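You operate a simulated robot arm through the tools that you are given. There is no shell and no other tool.

The job below is to be done with a simulated robot arm. You get a single attempt, and the scene is never put back.

TASK
Put the multimeter's clips on the 330 ohm block and hold its reading.
Fine: one clip a tab; lowest ohms range that fits the printed figure.

The check looks at the end state, three seconds after you hand in, the way a careful person would. Anything else that was tipped, shoved, dropped, spilled or broken makes it a failure.

THE ROBOT
A 6-joint arm with a two-finger parallel gripper, fixed in place. Base frame: the origin is on the floor under the middle of its stand, x ahead of it, y to its left, z up; the work surface is at about z = 720. Lengths are in mm, angles in degrees, forces in N, time in s.
With the tool pointing down near the work surface it reaches from about 260 to 660 mm from the base axis. Its first joint turns from -66.0 to 66.0 degrees. Payload 2.9 kg.
The tool frame sits at the grasp point between the pads (the TCP): z along the fingers, y along the line on which they close. The tips reach 30 mm beyond it. The gripper opens to 110 mm. The fingers are 20 mm wide and 10 mm thick; the gripper's body (48 by 112 mm) begins 55 mm behind the TCP.
Orientation is that of the tool frame in the base frame, as a unit quaternion [x, y, z, w]. With the fingers straight down and closing along the base's y, the tool's x points along the base's -x, its y along +y and its z along -z.

THE INTERFACE
- The arm moves only by the tool arm_command. Its argument "commands" is a list of rows, each a list of 7 numbers: the shift along the base's x, y, z in cm, then the turn, a rotation vector about the base's x, y, z in degrees, then the opening in per cent of the stroke, from 0 (shut) to 100 (fully open). In form: [[x, y, z, wx, wy, wz, hand], ...]. A call has 1 to 20 rows; each row shifts and turns the commanded pose from where the row before left it. A row lasts 0.2 s, in which the tool goes at most 50 mm and 8.6 degrees; a call with a longer step from one row to the next is refused whole, and so is a gripper value outside its range. Where a pose cannot be reached the arm comes as near as it can. A force on the tool above 40 N (or 10 N above the force at the start of the call, whichever is more), or a blocked arm, ends the call early, and 0.2 s more pass. Each finger travels about 108 mm/s and halts on what it meets, pressing with about 40 N; the grip force reading is that of the motor and also rises with nothing between the fingers. The clock runs only during rows and for 0.2 s after the last one: add rows that do not move to give the fingers time. The reply holds the time, the measured pose of the TCP, the force on the tool along the base axes, the opening and the grip force, in the units named above and with some noise, with the torque about the TCP (base axes, N m) and any sound that the robot's microphone picked up.
- Cameras (640 x 400 px; columns grow to the right, rows downward): "scene" is fixed at [65.1, 411.9, 1391.7]; the picture's right is [-0.87, -0.49, 0.00], its down [-0.23, 0.41, -0.88] and it looks along [0.43, -0.77, -0.47] (base axes); focal length 334 px, centre (320, 200). "wrist" rides on the gripper at [72, 17, -103] in the tool frame; the picture's right is [-0.23, 0.97, 0.00], its down [-0.76, -0.18, -0.62] and it looks along [-0.61, -0.14, 0.78] (tool axes); focal length 222 px, centre (320, 200). There is no depth. A picture from a camera that has moved, and an enlarged one, comes with that camera's place and axes in the base frame and with its lens. The place of the scene camera against the robot may be out by one fixed shift of up to 12 mm in any direction.
- camera(camera): a new picture of that camera. It takes no simulated time.
- zoom(camera, box): a new picture of the part [left, top, right, bottom] of that camera's present view, enlarged. It takes no simulated time.
- sign_off(): hands the job in; it is judged then, once.

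Nothing tells you positions but the pictures and the camera data. Unless the task says otherwise, let go and move clear before handing in.

The tools are called after "Request:" by a JSON object that holds its "op" and its "data". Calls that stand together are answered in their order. arm_command: Moves the arm, as the interface text tells. Its arguments: {"type":"object","properties":{"commands":{"type":"array"}},"required":["commands"]} The other tools are called the same way: camera (camera) takes a picture; zoom (camera, box) takes an enlarged picture of a part of a camera's view; sign_off () hands the job in.

At the start:

```text
time: 0.0
tcp_pos: [260.7, -278.5, 1088.8]
orientation: [0.0, 1.0, 0.0, -0.001]
wrist_force: [0.2, -0.4, -0.1]
torque: [-0.01, 0.0, 0.02]
opening: 109.9
finger_force: 0.1
```

scene: 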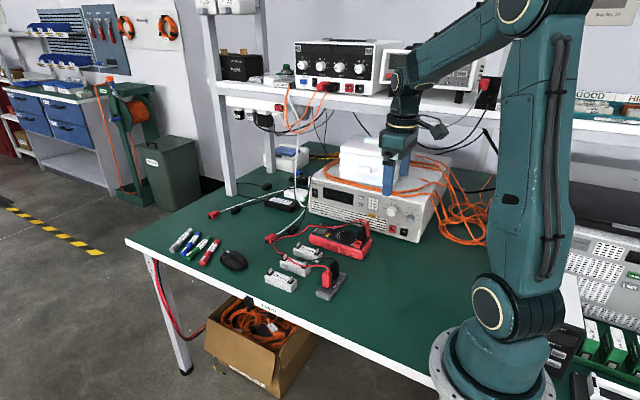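
wrist: 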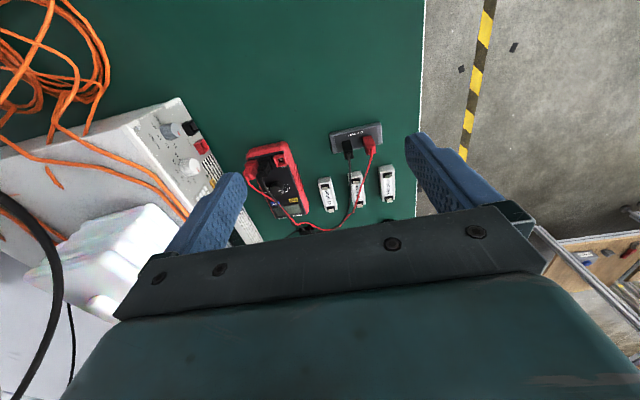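

I see a red multimeter on the green bench, a grey dock holding a red and a black clip, and three white resistor blocks near it. I'll zoom in first to read labels and locate things.

Request:
{"op": "zoom", "data": {"camera": "scene", "box": [250, 210, 390, 310]}}

Request:
{"op": "zoom", "data": {"camera": "wrist", "box": [230, 110, 410, 240]}}

Request:
{"op": "zoom", "data": {"camera": "scene", "box": [300, 215, 380, 265]}}

Request:
{"op": "zoom", "data": {"camera": "wrist", "box": [310, 115, 410, 215]}}

```text
4.00 times, centred on (320, 260) of scene
camera zoom: at [65.1, 411.9, 1391.7], right [-0.87, -0.49, 0.0], down [-0.23, 0.41, -0.88], along [0.43, -0.77, -0.47], focal length 1337 px, centre (320, -40)
```

zoom: 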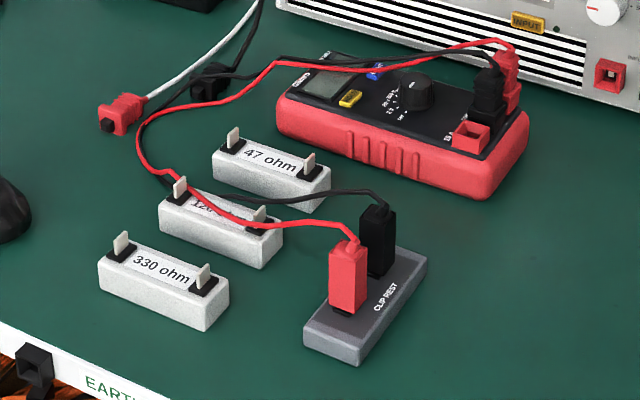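

```text
3.08 times, centred on (320, 175) of wrist
camera zoom: at [185.6, -262.6, 1191.1], right [0.23, 0.97, 0.0], down [0.76, -0.18, 0.62], along [0.61, -0.14, -0.78], focal length 684 px, centre (320, 277)
```

zoom: 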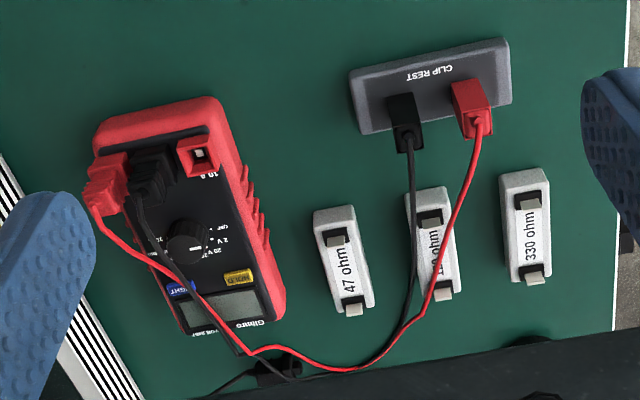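

```text
8.00 times, centred on (340, 240) of scene
camera zoom: at [65.1, 411.9, 1391.7], right [-0.87, -0.49, 0.0], down [-0.23, 0.41, -0.88], along [0.43, -0.77, -0.47], focal length 2674 px, centre (160, -120)
```

zoom: 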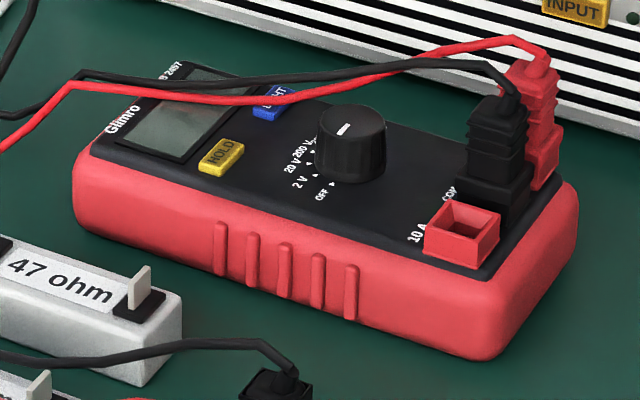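

```text
4.00 times, centred on (360, 165) of wrist
camera zoom: at [185.6, -262.6, 1191.1], right [0.23, 0.97, 0.0], down [0.76, -0.18, 0.62], along [0.61, -0.14, -0.78], focal length 888 px, centre (160, 340)
```

zoom: 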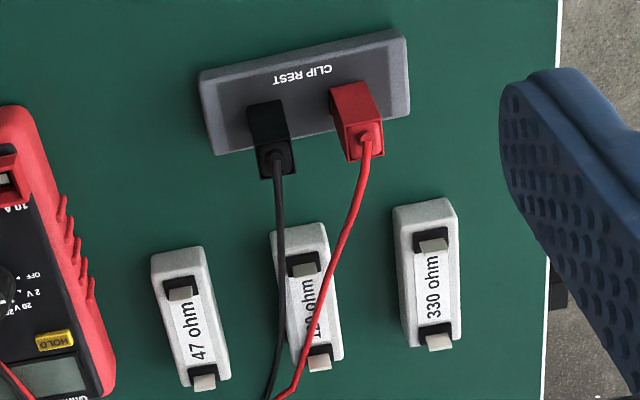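

The 330 ohm block is the one nearest the front edge, at about (523, -173). The clip rest is near (393, -230) and the meter near (470, -420). I'll move lower for a closer look at the dial and the clips.

Request:
{"op": "arm_command", "data": {"commands": [[0.4, -1.5, -3.5, 0, 0, 0, 100], [0.4, -1.5, -3.5, 0, 0, 0, 100], [0.4, -1.5, -3.5, 0, 0, 0, 100], [0.4, -1.5, -3.5, 0, 0, 0, 100], [0, 0, 0, 0, 0, 0, 100]]}}

Request:
{"op": "camera", "data": {"camera": "wrist"}}

Request:
{"op": "camera", "data": {"camera": "scene"}}

```text
time: 1.2
tcp_pos: [275.0, -340.1, 951.0]
orientation: [0.001, 1.0, 0.0, 0.0]
wrist_force: [-0.3, 0.4, 0.6]
torque: [-0.03, 0.03, -0.02]
opening: 110.2
finger_force: 0.1
```

```text
taken
camera wrist: at [201.8, -324.7, 1054.5], right [0.23, 0.97, 0.0], down [0.76, -0.18, 0.62], along [0.61, -0.14, -0.78], focal length 222 px, centre (320, 200)
```

wrist: 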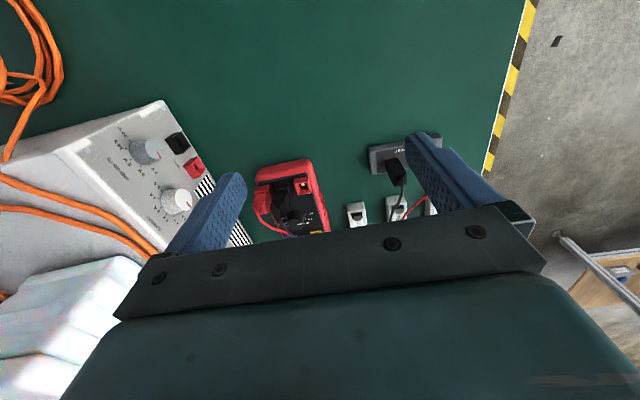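

```text
taken
```

scene: 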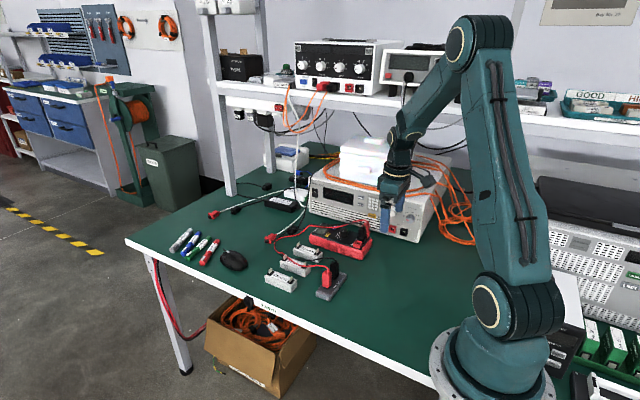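

The gripper hides the lower half of the wrist view, so I'll move over the meter so that it sits in the upper half of the picture.

Request:
{"op": "arm_command", "data": {"commands": [[3.5, -1.0, -0.5, 0, 0, 0, 100], [3.5, -1.0, -0.5, 0, 0, 0, 100], [3.5, -1.0, -0.8, 0, 0, 0, 100], [3.5, -1.0, -0.8, 0, 0, 0, 100], [2.0, -0.5, -0.8, 0, 0, 0, 100], [0, 0, 0, 0, 0, 0, 100]]}}

Request:
{"op": "camera", "data": {"camera": "wrist"}}

Request:
{"op": "zoom", "data": {"camera": "wrist", "box": [240, 60, 400, 220]}}

```text
time: 2.6
tcp_pos: [435.7, -384.3, 915.9]
orientation: [0.0, 1.0, 0.0, 0.0]
wrist_force: [-0.5, -0.4, -0.3]
torque: [0.03, 0.03, 0.0]
opening: 110.1
finger_force: 0.1
```

```text
taken
camera wrist: at [363.6, -369.4, 1018.6], right [0.23, 0.97, 0.0], down [0.76, -0.18, 0.62], along [0.61, -0.14, -0.78], focal length 222 px, centre (320, 200)
```

wrist: 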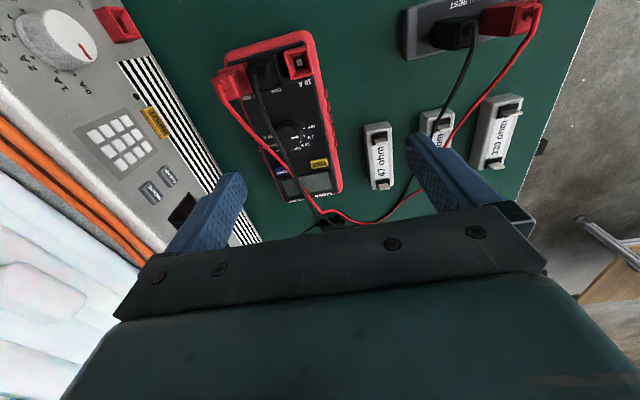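

```text
2.50 times, centred on (320, 140) of wrist
camera zoom: at [363.6, -369.4, 1018.6], right [0.23, 0.97, 0.0], down [0.76, -0.18, 0.62], along [0.61, -0.14, -0.78], focal length 555 px, centre (320, 350)
```

zoom: 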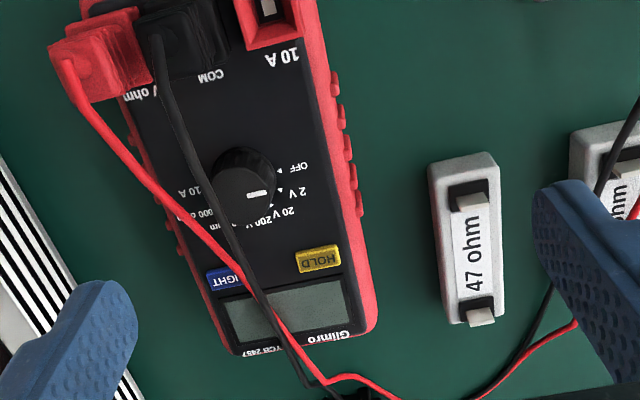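

Request:
{"op": "zoom", "data": {"camera": "wrist", "box": [260, 100, 350, 190]}}

Request:
{"op": "zoom", "data": {"camera": "wrist", "box": [272, 112, 332, 172]}}

Request:
{"op": "zoom", "data": {"camera": "scene", "box": [325, 215, 365, 245]}}

```text
4.44 times, centred on (305, 145) of wrist
camera zoom: at [363.6, -369.4, 1018.6], right [0.23, 0.97, 0.0], down [0.76, -0.18, 0.62], along [0.61, -0.14, -0.78], focal length 987 px, centre (387, 444)
```

zoom: 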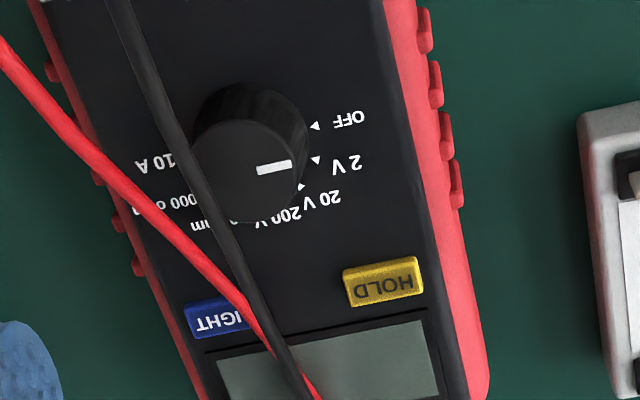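

```text
6.67 times, centred on (302, 142) of wrist
camera zoom: at [363.6, -369.4, 1018.6], right [0.23, 0.97, 0.0], down [0.76, -0.18, 0.62], along [0.61, -0.14, -0.78], focal length 1481 px, centre (440, 587)
```

zoom: 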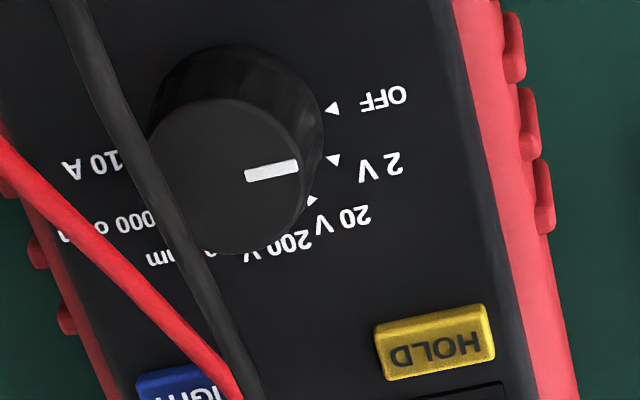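

```text
13.33 times, centred on (345, 230) of scene
camera zoom: at [65.2, 411.9, 1391.7], right [-0.87, -0.49, 0.0], down [-0.23, 0.41, -0.88], along [0.43, -0.77, -0.47], focal length 4456 px, centre (-13, -200)
```

zoom: 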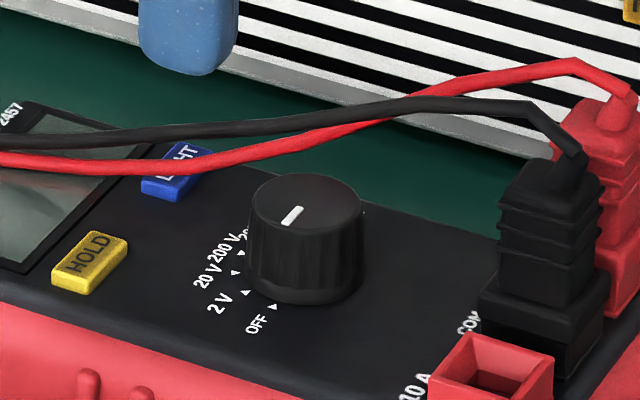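

The knob's labels run OFF, 2V, 20V, 200V, ohm ranges, then 10A, but the cables hide part of them. Next I'll look closely at the clips and the 330 block.

Request:
{"op": "arm_command", "data": {"commands": [[-0.5, 3.75, -0.5, 0, 0, 0, 100], [-0.5, 3.75, -1, 0, 0, 0, 100], [-0.5, 3.75, -1.5, 0, 0, 0, 100], [-0.5, 3.75, -1.5, 0, 0, 0, 100], [0, 0, 0, 0, 0, 0, 100]]}}

Request:
{"op": "camera", "data": {"camera": "wrist"}}

Request:
{"op": "zoom", "data": {"camera": "wrist", "box": [260, 60, 400, 160]}}

Request:
{"op": "zoom", "data": {"camera": "wrist", "box": [320, 130, 440, 220]}}

```text
time: 3.8
tcp_pos: [416.3, -237.1, 869.8]
orientation: [0.0, 1.0, 0.0, 0.0]
wrist_force: [-0.4, 0.6, 0.9]
torque: [0.01, 0.0, -0.01]
opening: 110.1
finger_force: 0.0
```

```text
taken
camera wrist: at [343.4, -221.5, 972.7], right [0.23, 0.97, 0.0], down [0.76, -0.18, 0.62], along [0.61, -0.14, -0.78], focal length 222 px, centre (320, 200)
```

wrist: 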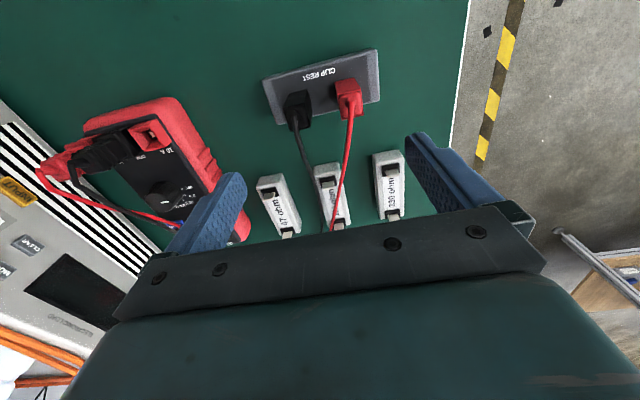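

```text
4.00 times, centred on (330, 110) of wrist
camera zoom: at [343.4, -221.5, 972.7], right [0.23, 0.97, 0.0], down [0.76, -0.18, 0.62], along [0.61, -0.14, -0.78], focal length 888 px, centre (280, 560)
```

zoom: 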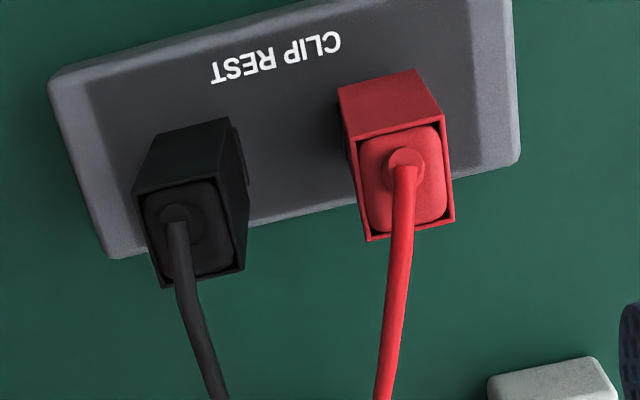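

```text
4.44 times, centred on (380, 175) of wrist
camera zoom: at [343.4, -221.5, 972.7], right [0.23, 0.97, 0.0], down [0.76, -0.18, 0.62], along [0.61, -0.14, -0.78], focal length 987 px, centre (53, 311)
```

zoom: 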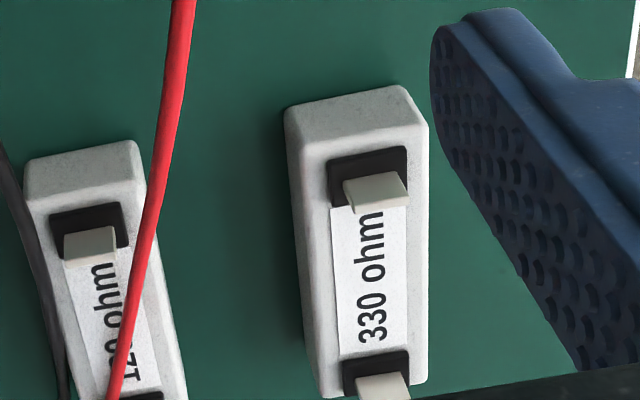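

Request:
{"op": "zoom", "data": {"camera": "scene", "box": [310, 255, 360, 305]}}

Request:
{"op": "zoom", "data": {"camera": "scene", "box": [260, 260, 320, 300]}}

Request:
{"op": "zoom", "data": {"camera": "wrist", "box": [280, 70, 370, 130]}}

Request:
{"op": "zoom", "data": {"camera": "wrist", "box": [360, 140, 420, 220]}}

```text
8.00 times, centred on (335, 280) of scene
camera zoom: at [65.1, 411.9, 1391.7], right [-0.87, -0.49, 0.0], down [-0.23, 0.41, -0.88], along [0.43, -0.77, -0.47], focal length 2674 px, centre (200, -440)
```

zoom: 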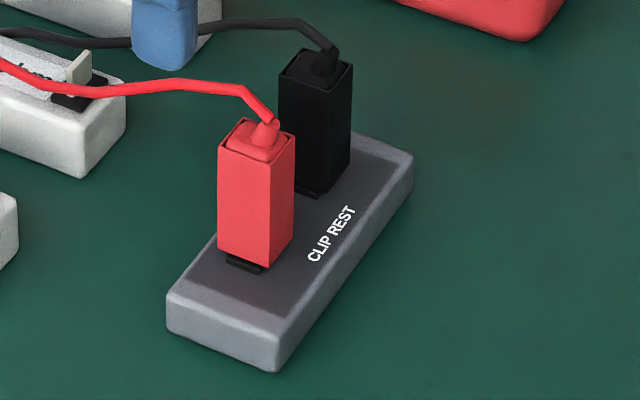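

```text
10.00 times, centred on (290, 280) of scene
camera zoom: at [65.1, 411.9, 1391.7], right [-0.87, -0.49, 0.0], down [-0.23, 0.41, -0.88], along [0.43, -0.77, -0.47], focal length 3342 px, centre (620, -600)
```

zoom: 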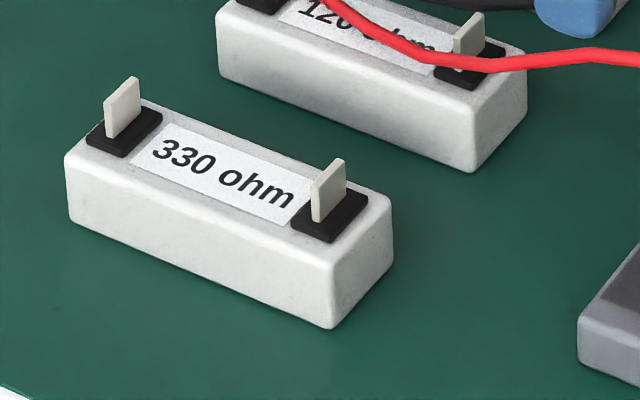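

```text
6.67 times, centred on (325, 100) of wrist
camera zoom: at [343.4, -221.5, 972.7], right [0.23, 0.97, 0.0], down [0.76, -0.18, 0.62], along [0.61, -0.14, -0.78], focal length 1481 px, centre (287, 867)
```

zoom: 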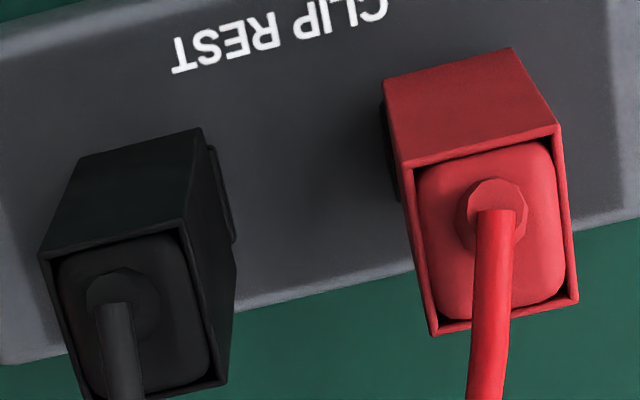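

```text
5.00 times, centred on (390, 180) of wrist
camera zoom: at [343.4, -221.5, 972.7], right [0.23, 0.97, 0.0], down [0.76, -0.18, 0.62], along [0.61, -0.14, -0.78], focal length 1111 px, centre (-30, 300)
```

zoom: 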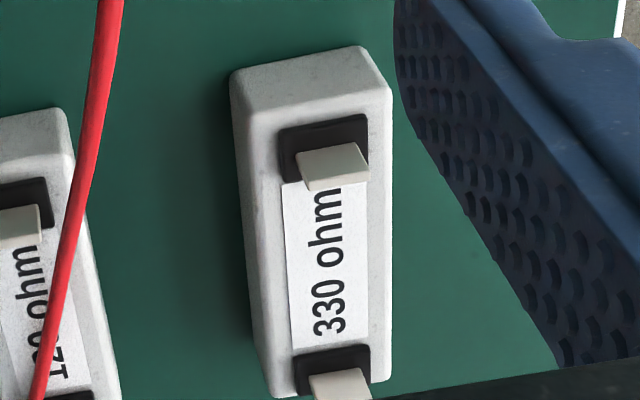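

The clips are sleeves about 20 × 17 mm and about 50 mm tall, with their tops near z 790. Red is at about (398, -209) and black at about (398, -253), both square to the axes. The 330 tabs are near (487, -173) and (558, -173). I'll move above the red clip with a narrower opening and check the alignment.

Request:
{"op": "arm_command", "data": {"commands": [[-0.9, 1.4, 0, 0, 0, 0, 60], [-0.93, 1.36, 0, 0, 0, 0, 32], [0, 0, -2.0, 0, 0, 0, 32], [0, 0, 0, 0, 0, 0, 32], [0, 0, 0, 0, 0, 0, 32]]}}

Request:
{"op": "camera", "data": {"camera": "wrist"}}

Request:
{"op": "zoom", "data": {"camera": "wrist", "box": [260, 90, 380, 190]}}

Request:
{"op": "zoom", "data": {"camera": "scene", "box": [300, 210, 380, 310]}}

```text
time: 5.0
tcp_pos: [397.0, -205.6, 850.2]
orientation: [0.0, 1.0, 0.0, 0.001]
wrist_force: [0.8, -0.5, 1.2]
torque: [-0.01, 0.01, -0.01]
opening: 35.2
finger_force: 0.1
```

```text
taken
camera wrist: at [323.2, -190.4, 951.9], right [0.23, 0.97, 0.0], down [0.76, -0.18, 0.62], along [0.61, -0.14, -0.78], focal length 222 px, centre (320, 200)
```

wrist: 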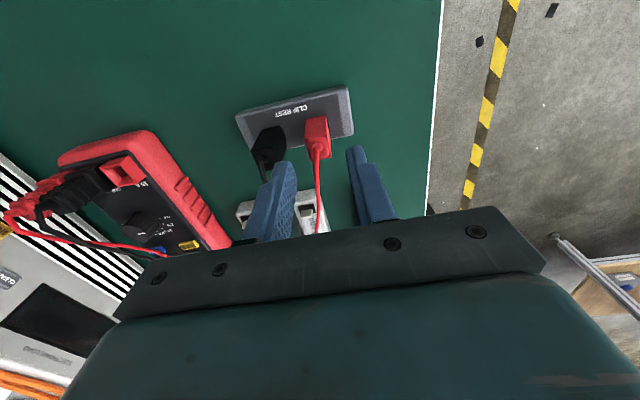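

```text
4.00 times, centred on (320, 140) of wrist
camera zoom: at [323.2, -190.4, 951.9], right [0.23, 0.97, 0.0], down [0.76, -0.18, 0.62], along [0.61, -0.14, -0.78], focal length 888 px, centre (320, 440)
```

zoom: 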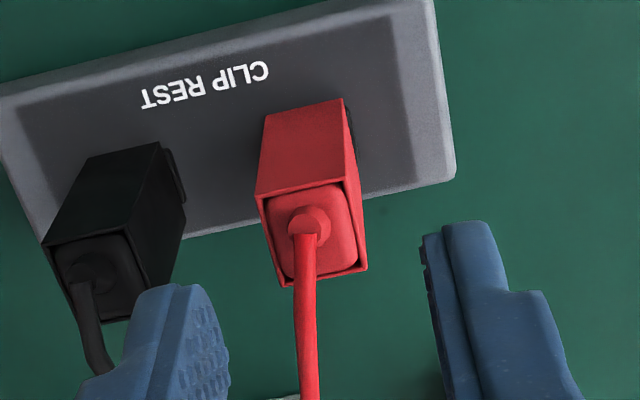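

```text
4.00 times, centred on (340, 260) of scene
camera zoom: at [65.1, 411.9, 1391.7], right [-0.87, -0.49, 0.0], down [-0.23, 0.41, -0.88], along [0.43, -0.77, -0.47], focal length 1337 px, centre (240, -40)
```

zoom: 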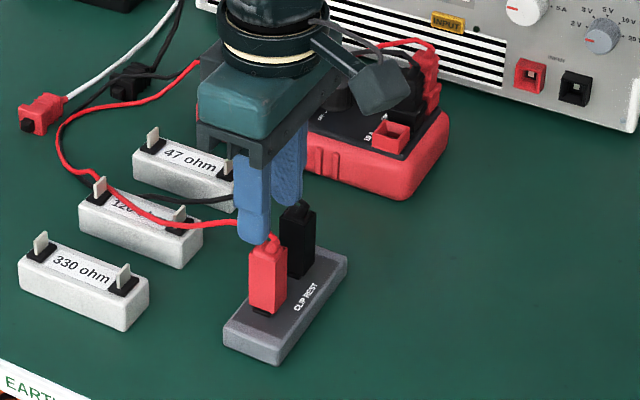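

The red clip is about 3 mm ahead of the tool axis in x and 2.4 mm toward -y. I'll correct for that, go part way down and check again.

Request:
{"op": "arm_command", "data": {"commands": [[0.3, -0.24, -1.0, 0, 0, 0, 29], [0, 0, -2.0, 0, 0, 0, 29], [0, 0, -1.0, 0, 0, 0, 29], [0, 0, 0, 0, 0, 0, 29], [0, 0, 0, 0, 0, 0, 29]]}}

Request:
{"op": "zoom", "data": {"camera": "wrist", "box": [240, 90, 400, 240]}}

Request:
{"op": "zoom", "data": {"camera": "scene", "box": [310, 230, 370, 310]}}

```text
time: 6.2
tcp_pos: [397.6, -208.0, 809.6]
orientation: [0.0, 1.0, 0.0, -0.001]
wrist_force: [0.4, -0.3, 0.5]
torque: [0.02, -0.05, -0.01]
opening: 31.9
finger_force: 0.0
```

```text
2.67 times, centred on (320, 165) of wrist
camera zoom: at [325.7, -192.9, 912.3], right [0.23, 0.97, 0.0], down [0.76, -0.18, 0.62], along [0.61, -0.14, -0.78], focal length 592 px, centre (320, 293)
```

zoom: 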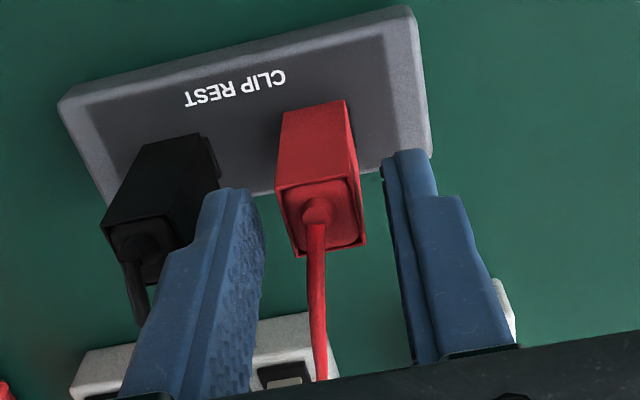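

```text
5.00 times, centred on (340, 270) of scene
camera zoom: at [65.2, 411.9, 1391.7], right [-0.87, -0.49, 0.0], down [-0.23, 0.41, -0.88], along [0.43, -0.77, -0.47], focal length 1671 px, centre (220, -150)
```

zoom: 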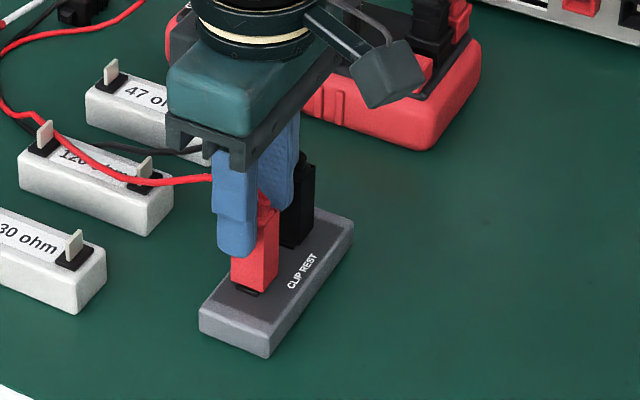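

The alignment is good, with the clip centred under the tool axis to about 0.3 mm. I'll lower to grip height and close on the red clip.

Request:
{"op": "arm_command", "data": {"commands": [[0, 0, -1.2, 0, 0, 0, 29], [0, 0, -1.0, 0, 0, 0, 29], [0, 0, 0, 0, 0, 0, 29], [0, 0, 0, 0, 0, 0, 20], [0, 0, 0, 0, 0, 0, 14], [0, 0, 0, 0, 0, 0, 10], [0, 0, 0, 0, 0, 0, 10]]}}

Request:
{"op": "zoom", "data": {"camera": "wrist", "box": [240, 90, 400, 240]}}

Request:
{"op": "zoom", "data": {"camera": "scene", "box": [310, 230, 370, 310]}}

```text
time: 7.8
tcp_pos: [399.6, -208.2, 789.0]
orientation: [0.0, 1.0, 0.0, 0.0]
wrist_force: [0.8, 6.3, 0.6]
torque: [0.12, -0.04, 0.01]
opening: 15.8
finger_force: 40.0
```

```text
2.67 times, centred on (320, 165) of wrist
camera zoom: at [326.1, -192.7, 891.3], right [0.23, 0.97, 0.0], down [0.76, -0.18, 0.62], along [0.61, -0.14, -0.78], focal length 592 px, centre (320, 293)
```

zoom: 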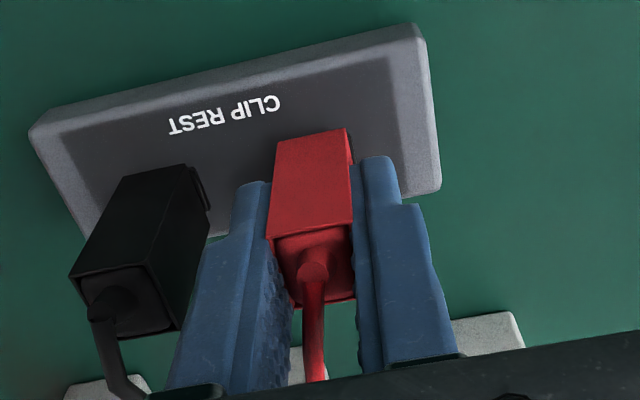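

```text
5.00 times, centred on (340, 270) of scene
camera zoom: at [65.2, 412.0, 1391.7], right [-0.87, -0.49, 0.0], down [-0.23, 0.41, -0.88], along [0.43, -0.77, -0.47], focal length 1671 px, centre (220, -150)
```

zoom: 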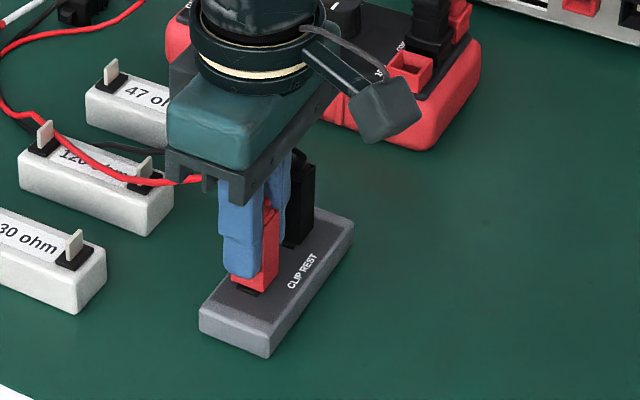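

The grip is firm at 15.8 mm with only a small side force. I'll lift the red clip straight off its rest.

Request:
{"op": "arm_command", "data": {"commands": [[0, 0.03, 0, 0, 0, 0, 10], [0, 0, 0.5, 0, 0, 0, 10], [0, 0, 1.0, 0, 0, 0, 10], [0, 0, 2.0, 0, 0, 0, 10], [0, 0, 2.5, 0, 0, 0, 10], [0, 0, 0, 0, 0, 0, 10]]}}

Request:
{"op": "camera", "data": {"camera": "wrist"}}

Request:
{"op": "zoom", "data": {"camera": "scene", "box": [250, 200, 410, 310]}}

Request:
{"op": "zoom", "data": {"camera": "scene", "box": [310, 230, 370, 310]}}

```text
time: 9.2
tcp_pos: [398.9, -207.4, 849.5]
orientation: [0.0, 1.0, 0.0, 0.0]
wrist_force: [0.8, 0.0, -0.3]
torque: [0.0, -0.02, 0.04]
opening: 15.6
finger_force: 39.8
```

```text
taken
camera wrist: at [324.7, -192.2, 952.1], right [0.23, 0.97, 0.0], down [0.76, -0.18, 0.62], along [0.61, -0.14, -0.78], focal length 222 px, centre (320, 200)
```

wrist: 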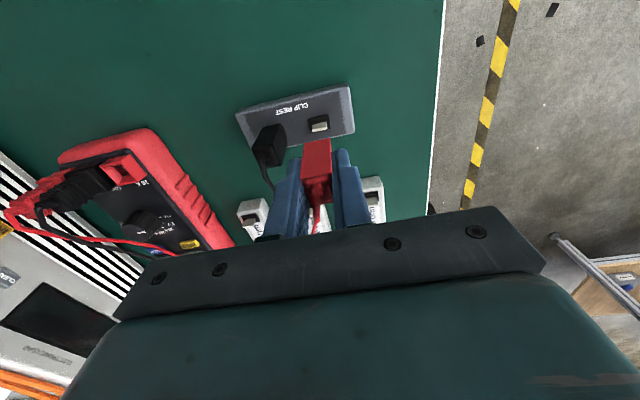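

```text
3.64 times, centred on (330, 255) of scene
camera zoom: at [65.1, 411.9, 1391.7], right [-0.87, -0.49, 0.0], down [-0.23, 0.41, -0.88], along [0.43, -0.77, -0.47], focal length 1215 px, centre (284, 0)
```

zoom: 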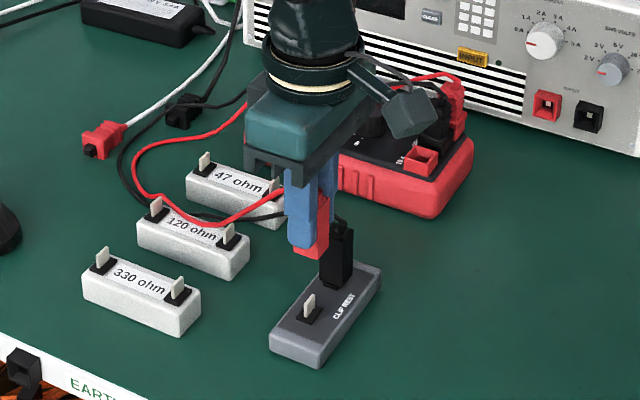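

```text
5.00 times, centred on (340, 270) of scene
camera zoom: at [65.1, 411.9, 1391.7], right [-0.87, -0.49, 0.0], down [-0.23, 0.41, -0.88], along [0.43, -0.77, -0.47], focal length 1671 px, centre (220, -150)
```

zoom: 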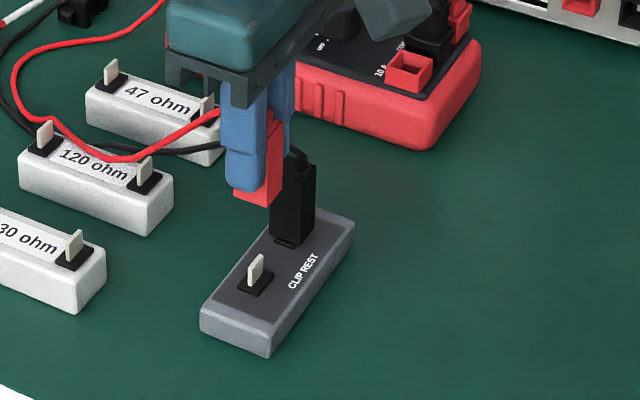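

Request:
{"op": "zoom", "data": {"camera": "wrist", "box": [270, 90, 370, 190]}}

Request:
{"op": "zoom", "data": {"camera": "wrist", "box": [300, 100, 340, 140]}}

Request:
{"op": "zoom", "data": {"camera": "scene", "box": [260, 260, 320, 300]}}

Request:
{"op": "zoom", "data": {"camera": "scene", "box": [310, 260, 370, 300]}}

```text
4.00 times, centred on (320, 140) of wrist
camera zoom: at [324.7, -192.2, 952.1], right [0.23, 0.97, 0.0], down [0.76, -0.18, 0.62], along [0.61, -0.14, -0.78], focal length 888 px, centre (320, 440)
```

zoom: 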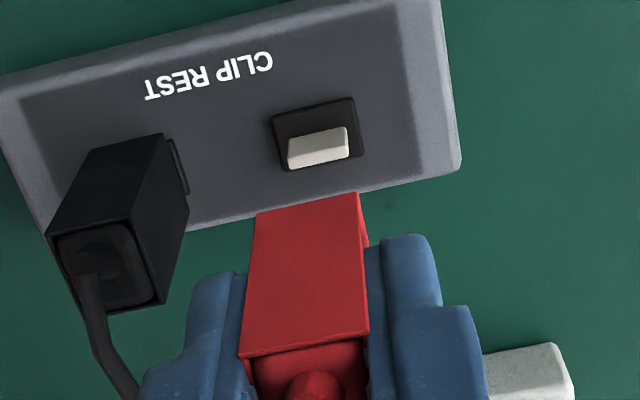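

```text
10.00 times, centred on (320, 120) of wrist
camera zoom: at [324.7, -192.2, 952.1], right [0.23, 0.97, 0.0], down [0.76, -0.18, 0.62], along [0.61, -0.14, -0.78], focal length 2221 px, centre (320, 1000)
```

zoom: 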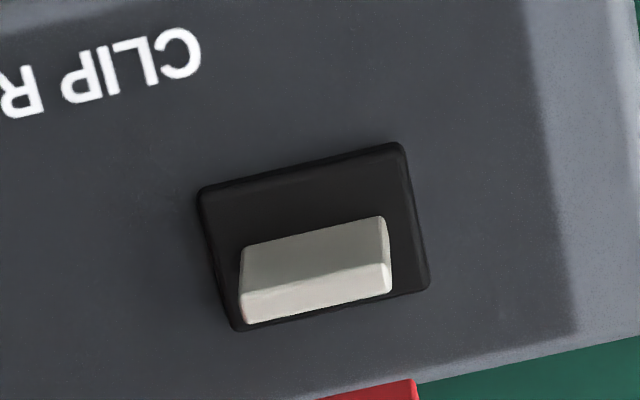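

```text
10.00 times, centred on (290, 280) of scene
camera zoom: at [65.1, 411.9, 1391.7], right [-0.87, -0.49, 0.0], down [-0.23, 0.41, -0.88], along [0.43, -0.77, -0.47], focal length 3342 px, centre (620, -600)
```

zoom: 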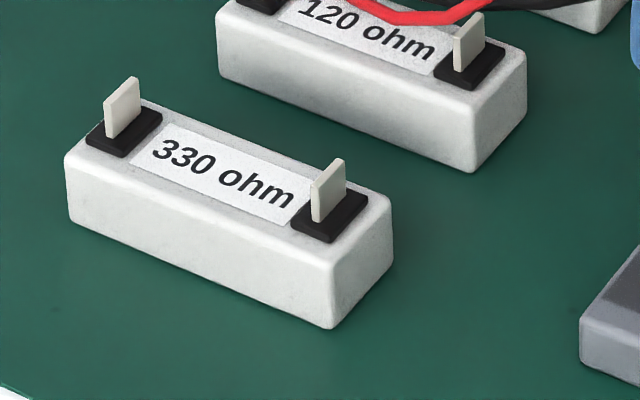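

```text
10.00 times, centred on (340, 280) of scene
camera zoom: at [65.1, 411.9, 1391.7], right [-0.87, -0.49, 0.0], down [-0.23, 0.41, -0.88], along [0.43, -0.77, -0.47], focal length 3342 px, centre (120, -600)
```

zoom: 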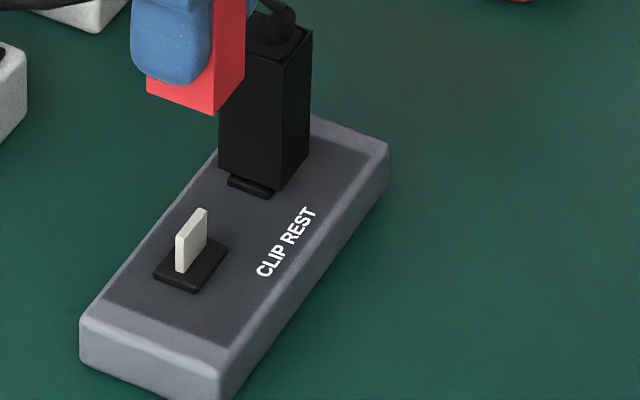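

The red clip is free, and the bare rest tab shows the same blade direction as the 330 tabs, so no turning is needed. I'll carry it over the far tab of the 330 block and compare the tab's image position with that of the rest tab.

Request:
{"op": "arm_command", "data": {"commands": [[3.3, 0.76, 0.2, 0, 0, 0, 10], [3.3, 0.76, 0, 0, 0, 0, 10], [3.3, 0.76, 0, 0, 0, 0, 10], [3.3, 0.76, 0, 0, 0, 0, 10], [3.3, 0.76, 0, 0, 0, 0, 10], [0, 0, 0, 0, 0, 0, 10], [0, 0, 0, 0, 0, 0, 10]]}}

Request:
{"op": "camera", "data": {"camera": "wrist"}}

Request:
{"op": "zoom", "data": {"camera": "wrist", "box": [270, 90, 370, 190]}}

Request:
{"op": "zoom", "data": {"camera": "scene", "box": [250, 200, 410, 310]}}

```text
time: 10.8
tcp_pos: [563.1, -171.0, 849.5]
orientation: [0.001, 1.0, -0.001, 0.001]
wrist_force: [0.6, 0.0, 0.9]
torque: [-0.02, 0.01, 0.02]
opening: 15.7
finger_force: 39.9
```

```text
taken
camera wrist: at [490.9, -155.1, 951.1], right [0.23, 0.97, 0.0], down [0.76, -0.18, 0.62], along [0.61, -0.14, -0.78], focal length 222 px, centre (320, 200)
```

wrist: 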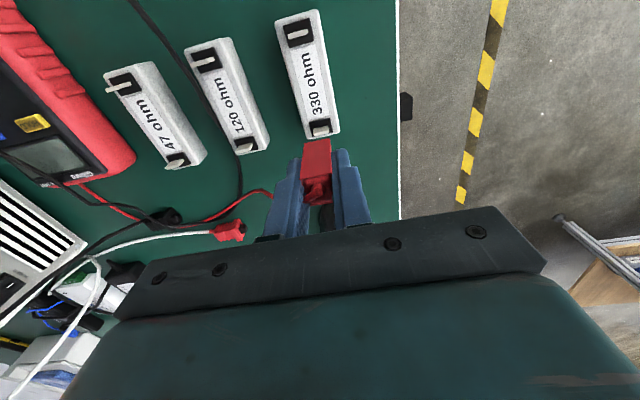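

```text
4.00 times, centred on (320, 140) of wrist
camera zoom: at [490.9, -155.1, 951.1], right [0.23, 0.97, 0.0], down [0.76, -0.18, 0.62], along [0.61, -0.14, -0.78], focal length 888 px, centre (320, 440)
```

zoom: 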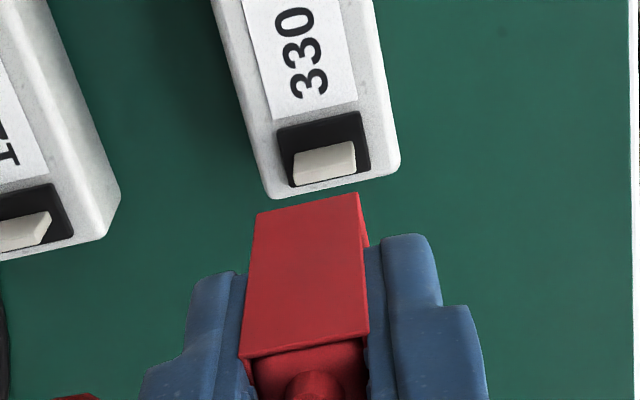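

```text
3.64 times, centred on (330, 255) of scene
camera zoom: at [65.2, 411.9, 1391.7], right [-0.87, -0.49, 0.0], down [-0.23, 0.41, -0.88], along [0.43, -0.77, -0.47], focal length 1215 px, centre (284, 0)
```

zoom: 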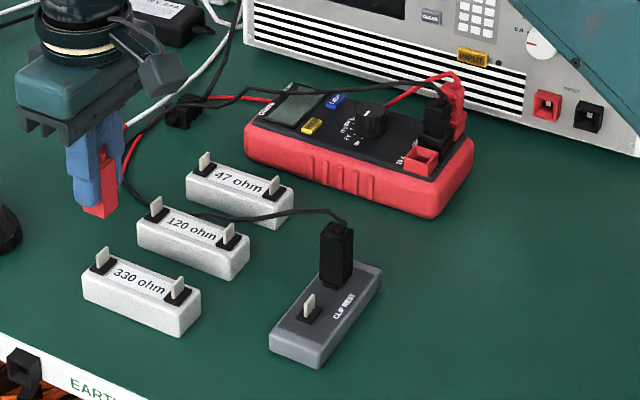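

Request:
{"op": "zoom", "data": {"camera": "wrist", "box": [300, 100, 340, 140]}}

Request:
{"op": "zoom", "data": {"camera": "wrist", "box": [260, 0, 360, 140]}}

```text
10.00 times, centred on (320, 120) of wrist
camera zoom: at [490.9, -155.1, 951.1], right [0.23, 0.97, 0.0], down [0.76, -0.18, 0.62], along [0.61, -0.14, -0.78], focal length 2221 px, centre (320, 1000)
```

zoom: 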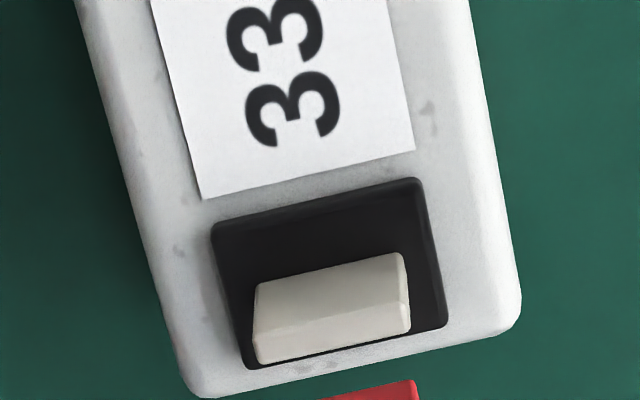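

```text
2.86 times, centred on (310, 70) of wrist
camera zoom: at [490.9, -155.1, 951.1], right [0.23, 0.97, 0.0], down [0.76, -0.18, 0.62], along [0.61, -0.14, -0.78], focal length 635 px, centre (349, 571)
```

zoom: 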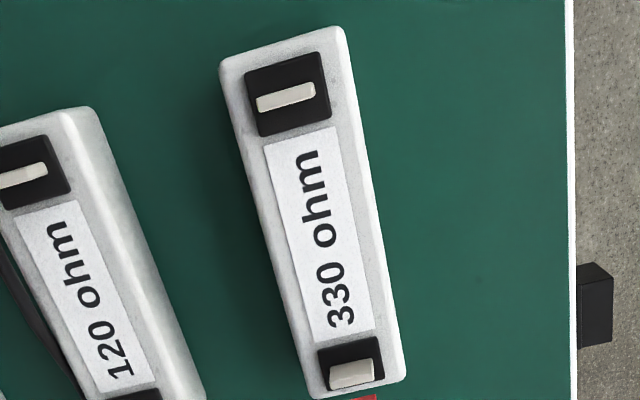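

The blade direction matches. Compared with the rest tab, I need about +1.6 mm in x and +1.0 mm in y. The block's pad is about 8 mm higher than the rest's. I'll shift, lower to just above the tab and check.

Request:
{"op": "arm_command", "data": {"commands": [[0.16, 0.1, 0, 0, 0, 0, 10], [0, 0, -2.0, 0, 0, 0, 10], [0, 0, -1.5, 0, 0, 0, 10], [0, 0, 0, 0, 0, 0, 10], [0, 0, 0, 0, 0, 0, 10]]}}

Request:
{"op": "zoom", "data": {"camera": "wrist", "box": [270, 90, 370, 190]}}

Request:
{"op": "zoom", "data": {"camera": "scene", "box": [250, 240, 310, 300]}}

```text
time: 12.0
tcp_pos: [567.5, -169.1, 815.2]
orientation: [0.0, 1.0, 0.001, 0.0]
wrist_force: [-0.8, -0.2, -0.1]
torque: [0.01, 0.01, -0.03]
opening: 15.8
finger_force: 39.8
```

```text
4.00 times, centred on (320, 140) of wrist
camera zoom: at [493.9, -153.8, 917.5], right [0.23, 0.97, 0.0], down [0.76, -0.18, 0.62], along [0.61, -0.14, -0.78], focal length 888 px, centre (320, 440)
```

zoom: 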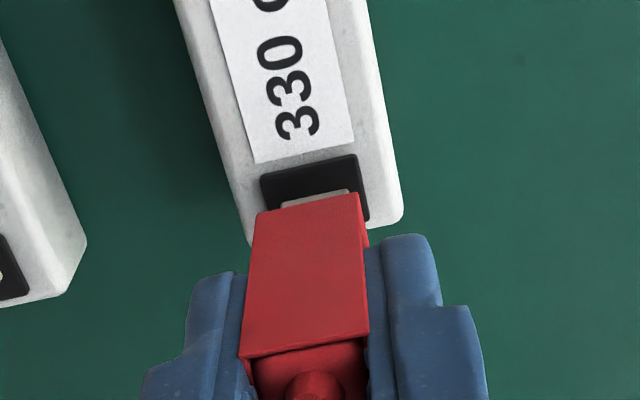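

```text
6.67 times, centred on (280, 270) of scene
camera zoom: at [65.2, 411.9, 1391.7], right [-0.87, -0.49, 0.0], down [-0.23, 0.41, -0.88], along [0.43, -0.77, -0.47], focal length 2228 px, centre (587, -267)
```

zoom: 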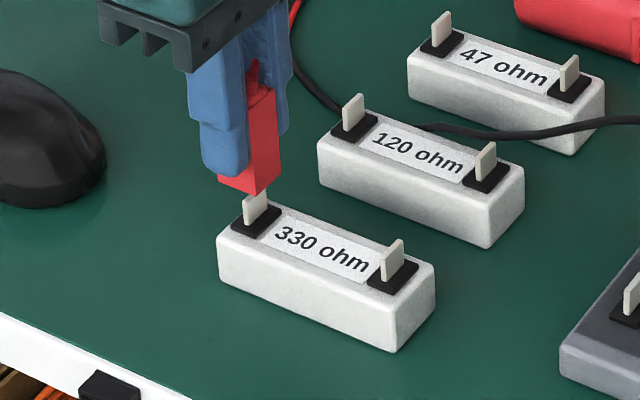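

Request:
{"op": "zoom", "data": {"camera": "wrist", "box": [300, 115, 340, 155]}}

Request:
{"op": "zoom", "data": {"camera": "scene", "box": [265, 245, 305, 285]}}

```text
10.00 times, centred on (320, 135) of wrist
camera zoom: at [493.9, -153.8, 917.5], right [0.23, 0.97, 0.0], down [0.76, -0.18, 0.62], along [0.61, -0.14, -0.78], focal length 2221 px, centre (320, 850)
```

zoom: 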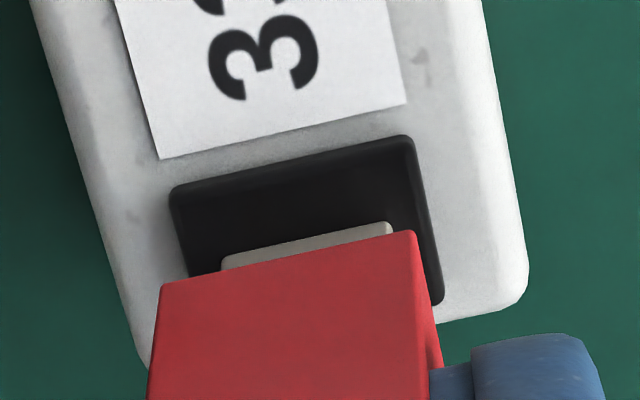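

```text
10.00 times, centred on (285, 265) of scene
camera zoom: at [65.2, 411.9, 1391.7], right [-0.87, -0.49, 0.0], down [-0.23, 0.41, -0.88], along [0.43, -0.77, -0.47], focal length 3342 px, centre (670, -450)
```

zoom: 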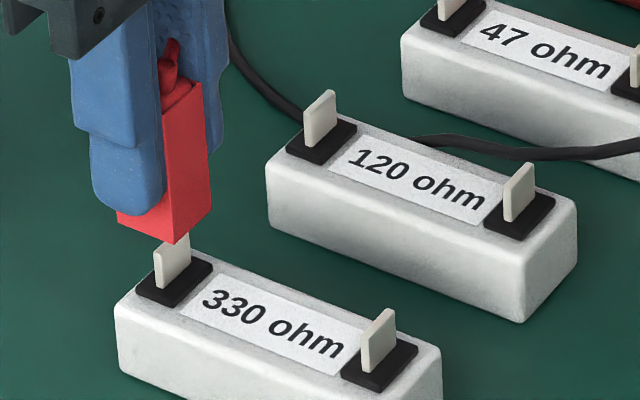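

The arm had not fully settled in the earlier picture, and it now sits about 2 mm too far in +x. I'll correct that, wait and re-measure.

Request:
{"op": "arm_command", "data": {"commands": [[-0.19, -0.01, 0, 0, 0, 0, 10], [0, 0, 0, 0, 0, 0, 10], [0, 0, 0, 0, 0, 0, 10], [0, 0, 0, 0, 0, 0, 10], [0, 0, 0, 0, 0, 0, 10]]}}

Request:
{"op": "zoom", "data": {"camera": "wrist", "box": [300, 115, 340, 155]}}

Request:
{"op": "zoom", "data": {"camera": "scene", "box": [265, 245, 305, 285]}}

```text
time: 13.2
tcp_pos: [565.1, -169.2, 816.5]
orientation: [0.0, 1.0, 0.0, 0.0]
wrist_force: [-0.3, -0.1, -0.1]
torque: [0.02, 0.0, -0.02]
opening: 15.8
finger_force: 40.0
```

```text
10.00 times, centred on (320, 135) of wrist
camera zoom: at [491.7, -153.5, 918.0], right [0.23, 0.97, 0.0], down [0.76, -0.18, 0.62], along [0.61, -0.14, -0.78], focal length 2221 px, centre (320, 850)
```

zoom: 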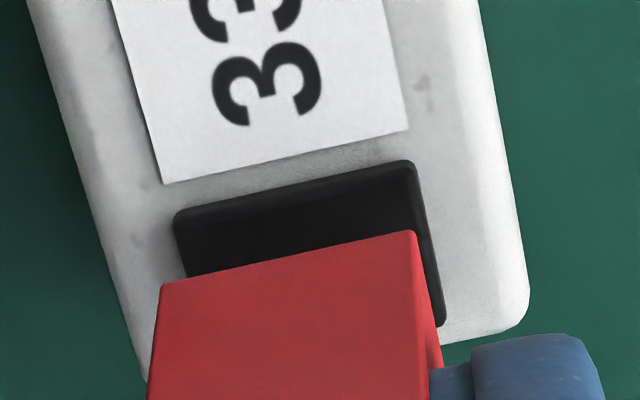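

```text
10.00 times, centred on (285, 265) of scene
camera zoom: at [65.2, 411.9, 1391.7], right [-0.87, -0.49, 0.0], down [-0.23, 0.41, -0.88], along [0.43, -0.77, -0.47], focal length 3342 px, centre (670, -450)
```

zoom: 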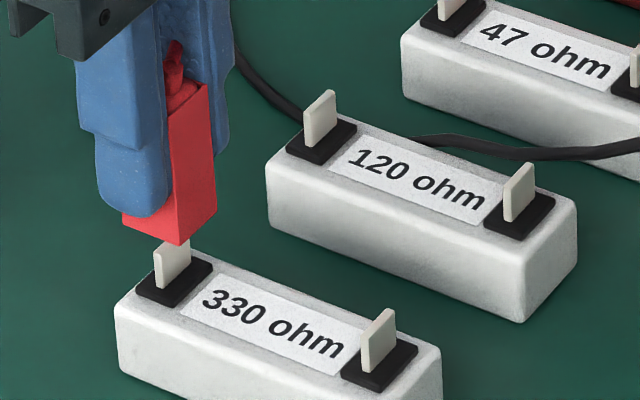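

The tab is now within about 0.4 mm of the alignment the clip had on the rest. I'll lower gently onto the far tab.

Request:
{"op": "arm_command", "data": {"commands": [[0, -0.03, -0.3, 0, 0, 0, 10], [0, 0, -0.3, 0, 0, 0, 10], [0, 0, -0.3, 0, 0, 0, 10], [0, 0, -0.2, 0, 0, 0, 10], [0, 0, 0, 0, 0, 0, 10]]}}

Request:
{"op": "zoom", "data": {"camera": "scene", "box": [265, 245, 305, 285]}}

Request:
{"op": "zoom", "data": {"camera": "wrist", "box": [300, 115, 340, 155]}}

```text
time: 14.4
tcp_pos: [565.5, -168.3, 804.3]
orientation: [0.0, 1.0, 0.0, 0.0]
wrist_force: [0.4, 0.4, -0.7]
torque: [0.0, 0.0, 0.03]
opening: 15.6
finger_force: 40.1
```

```text
10.00 times, centred on (285, 265) of scene
camera zoom: at [65.2, 411.9, 1391.7], right [-0.87, -0.49, 0.0], down [-0.23, 0.41, -0.88], along [0.43, -0.77, -0.47], focal length 3342 px, centre (670, -450)
```

zoom: 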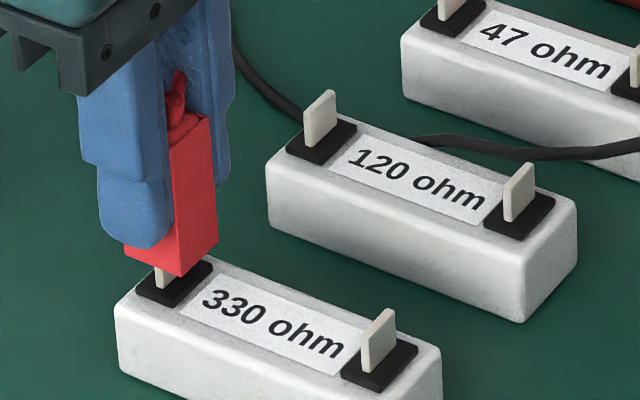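

```text
10.00 times, centred on (320, 135) of wrist
camera zoom: at [492.0, -153.4, 906.7], right [0.23, 0.97, 0.0], down [0.76, -0.18, 0.62], along [0.61, -0.14, -0.78], focal length 2221 px, centre (320, 850)
```

zoom: 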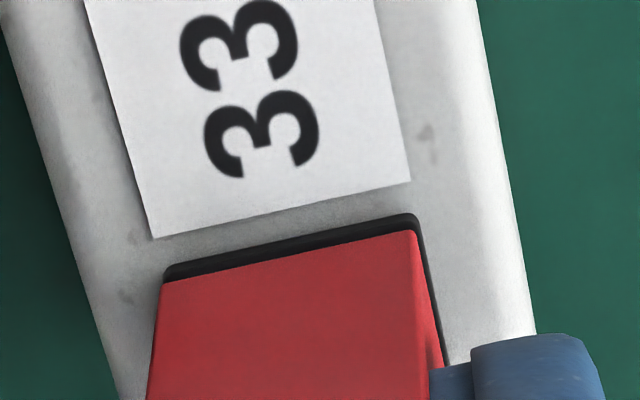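

No force yet, and the tab is entering the sleeve. I'll keep lowering in small steps until it seats.

Request:
{"op": "arm_command", "data": {"commands": [[0, 0, -0.2, 0, 0, 0, 10], [0, 0, -0.2, 0, 0, 0, 10], [0, 0, -0.15, 0, 0, 0, 10], [0, 0, -0.1, 0, 0, 0, 10], [0, 0, 0, 0, 0, 0, 10]]}}

Request:
{"op": "zoom", "data": {"camera": "scene", "box": [265, 245, 305, 285]}}

Request:
{"op": "zoom", "data": {"camera": "wrist", "box": [300, 115, 340, 155]}}

```text
time: 15.6
tcp_pos: [563.7, -168.0, 796.9]
orientation: [0.0, 1.0, 0.0, -0.001]
wrist_force: [-0.4, -0.7, 0.0]
torque: [0.01, -0.01, -0.02]
opening: 15.9
finger_force: 40.4
```

```text
10.00 times, centred on (285, 265) of scene
camera zoom: at [65.2, 411.9, 1391.7], right [-0.87, -0.49, 0.0], down [-0.23, 0.41, -0.88], along [0.43, -0.77, -0.47], focal length 3342 px, centre (670, -450)
```

zoom: 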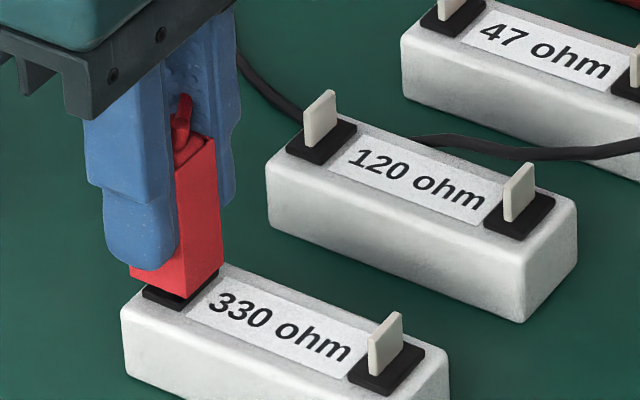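

```text
10.00 times, centred on (320, 135) of wrist
camera zoom: at [490.8, -153.4, 899.5], right [0.23, 0.97, 0.0], down [0.76, -0.18, 0.62], along [0.61, -0.14, -0.78], focal length 2221 px, centre (320, 850)
```

zoom: 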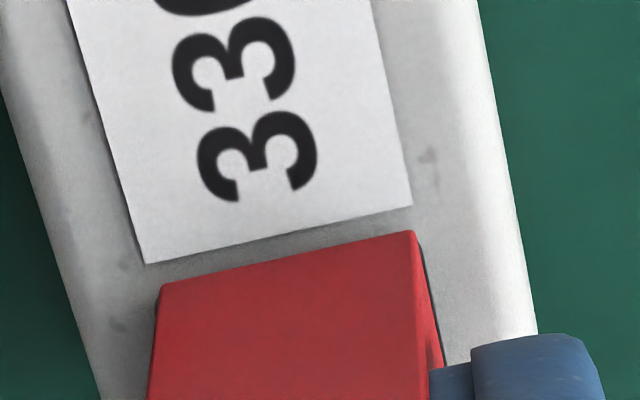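

The sleeve is over the tab with almost no force, and the block has moved only about 1-2 mm. I'll press down a little more to find the seat.

Request:
{"op": "arm_command", "data": {"commands": [[0, 0, -0.1, 0, 0, 0, 10], [0, 0, -0.1, 0, 0, 0, 10], [0, 0, 0, 0, 0, 0, 10]]}}

Request:
{"op": "zoom", "data": {"camera": "scene", "box": [265, 245, 305, 285]}}

```text
time: 16.4
tcp_pos: [564.3, -169.7, 794.3]
orientation: [0.0, 1.0, 0.001, 0.0]
wrist_force: [-0.8, -0.6, 0.3]
torque: [0.01, 0.02, -0.01]
opening: 16.0
finger_force: 40.0
```

```text
10.00 times, centred on (285, 265) of scene
camera zoom: at [65.1, 411.9, 1391.7], right [-0.87, -0.49, 0.0], down [-0.23, 0.41, -0.88], along [0.43, -0.77, -0.47], focal length 3342 px, centre (670, -450)
```

zoom: 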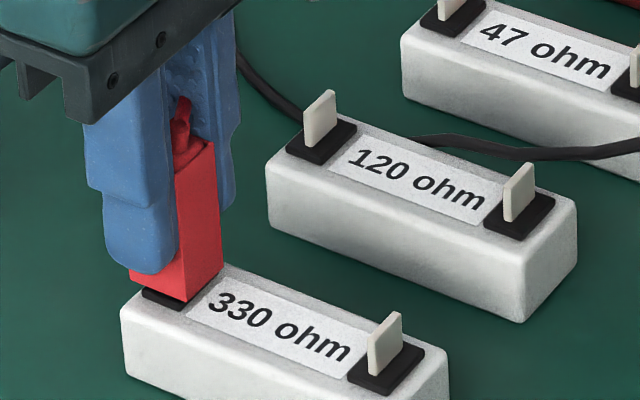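

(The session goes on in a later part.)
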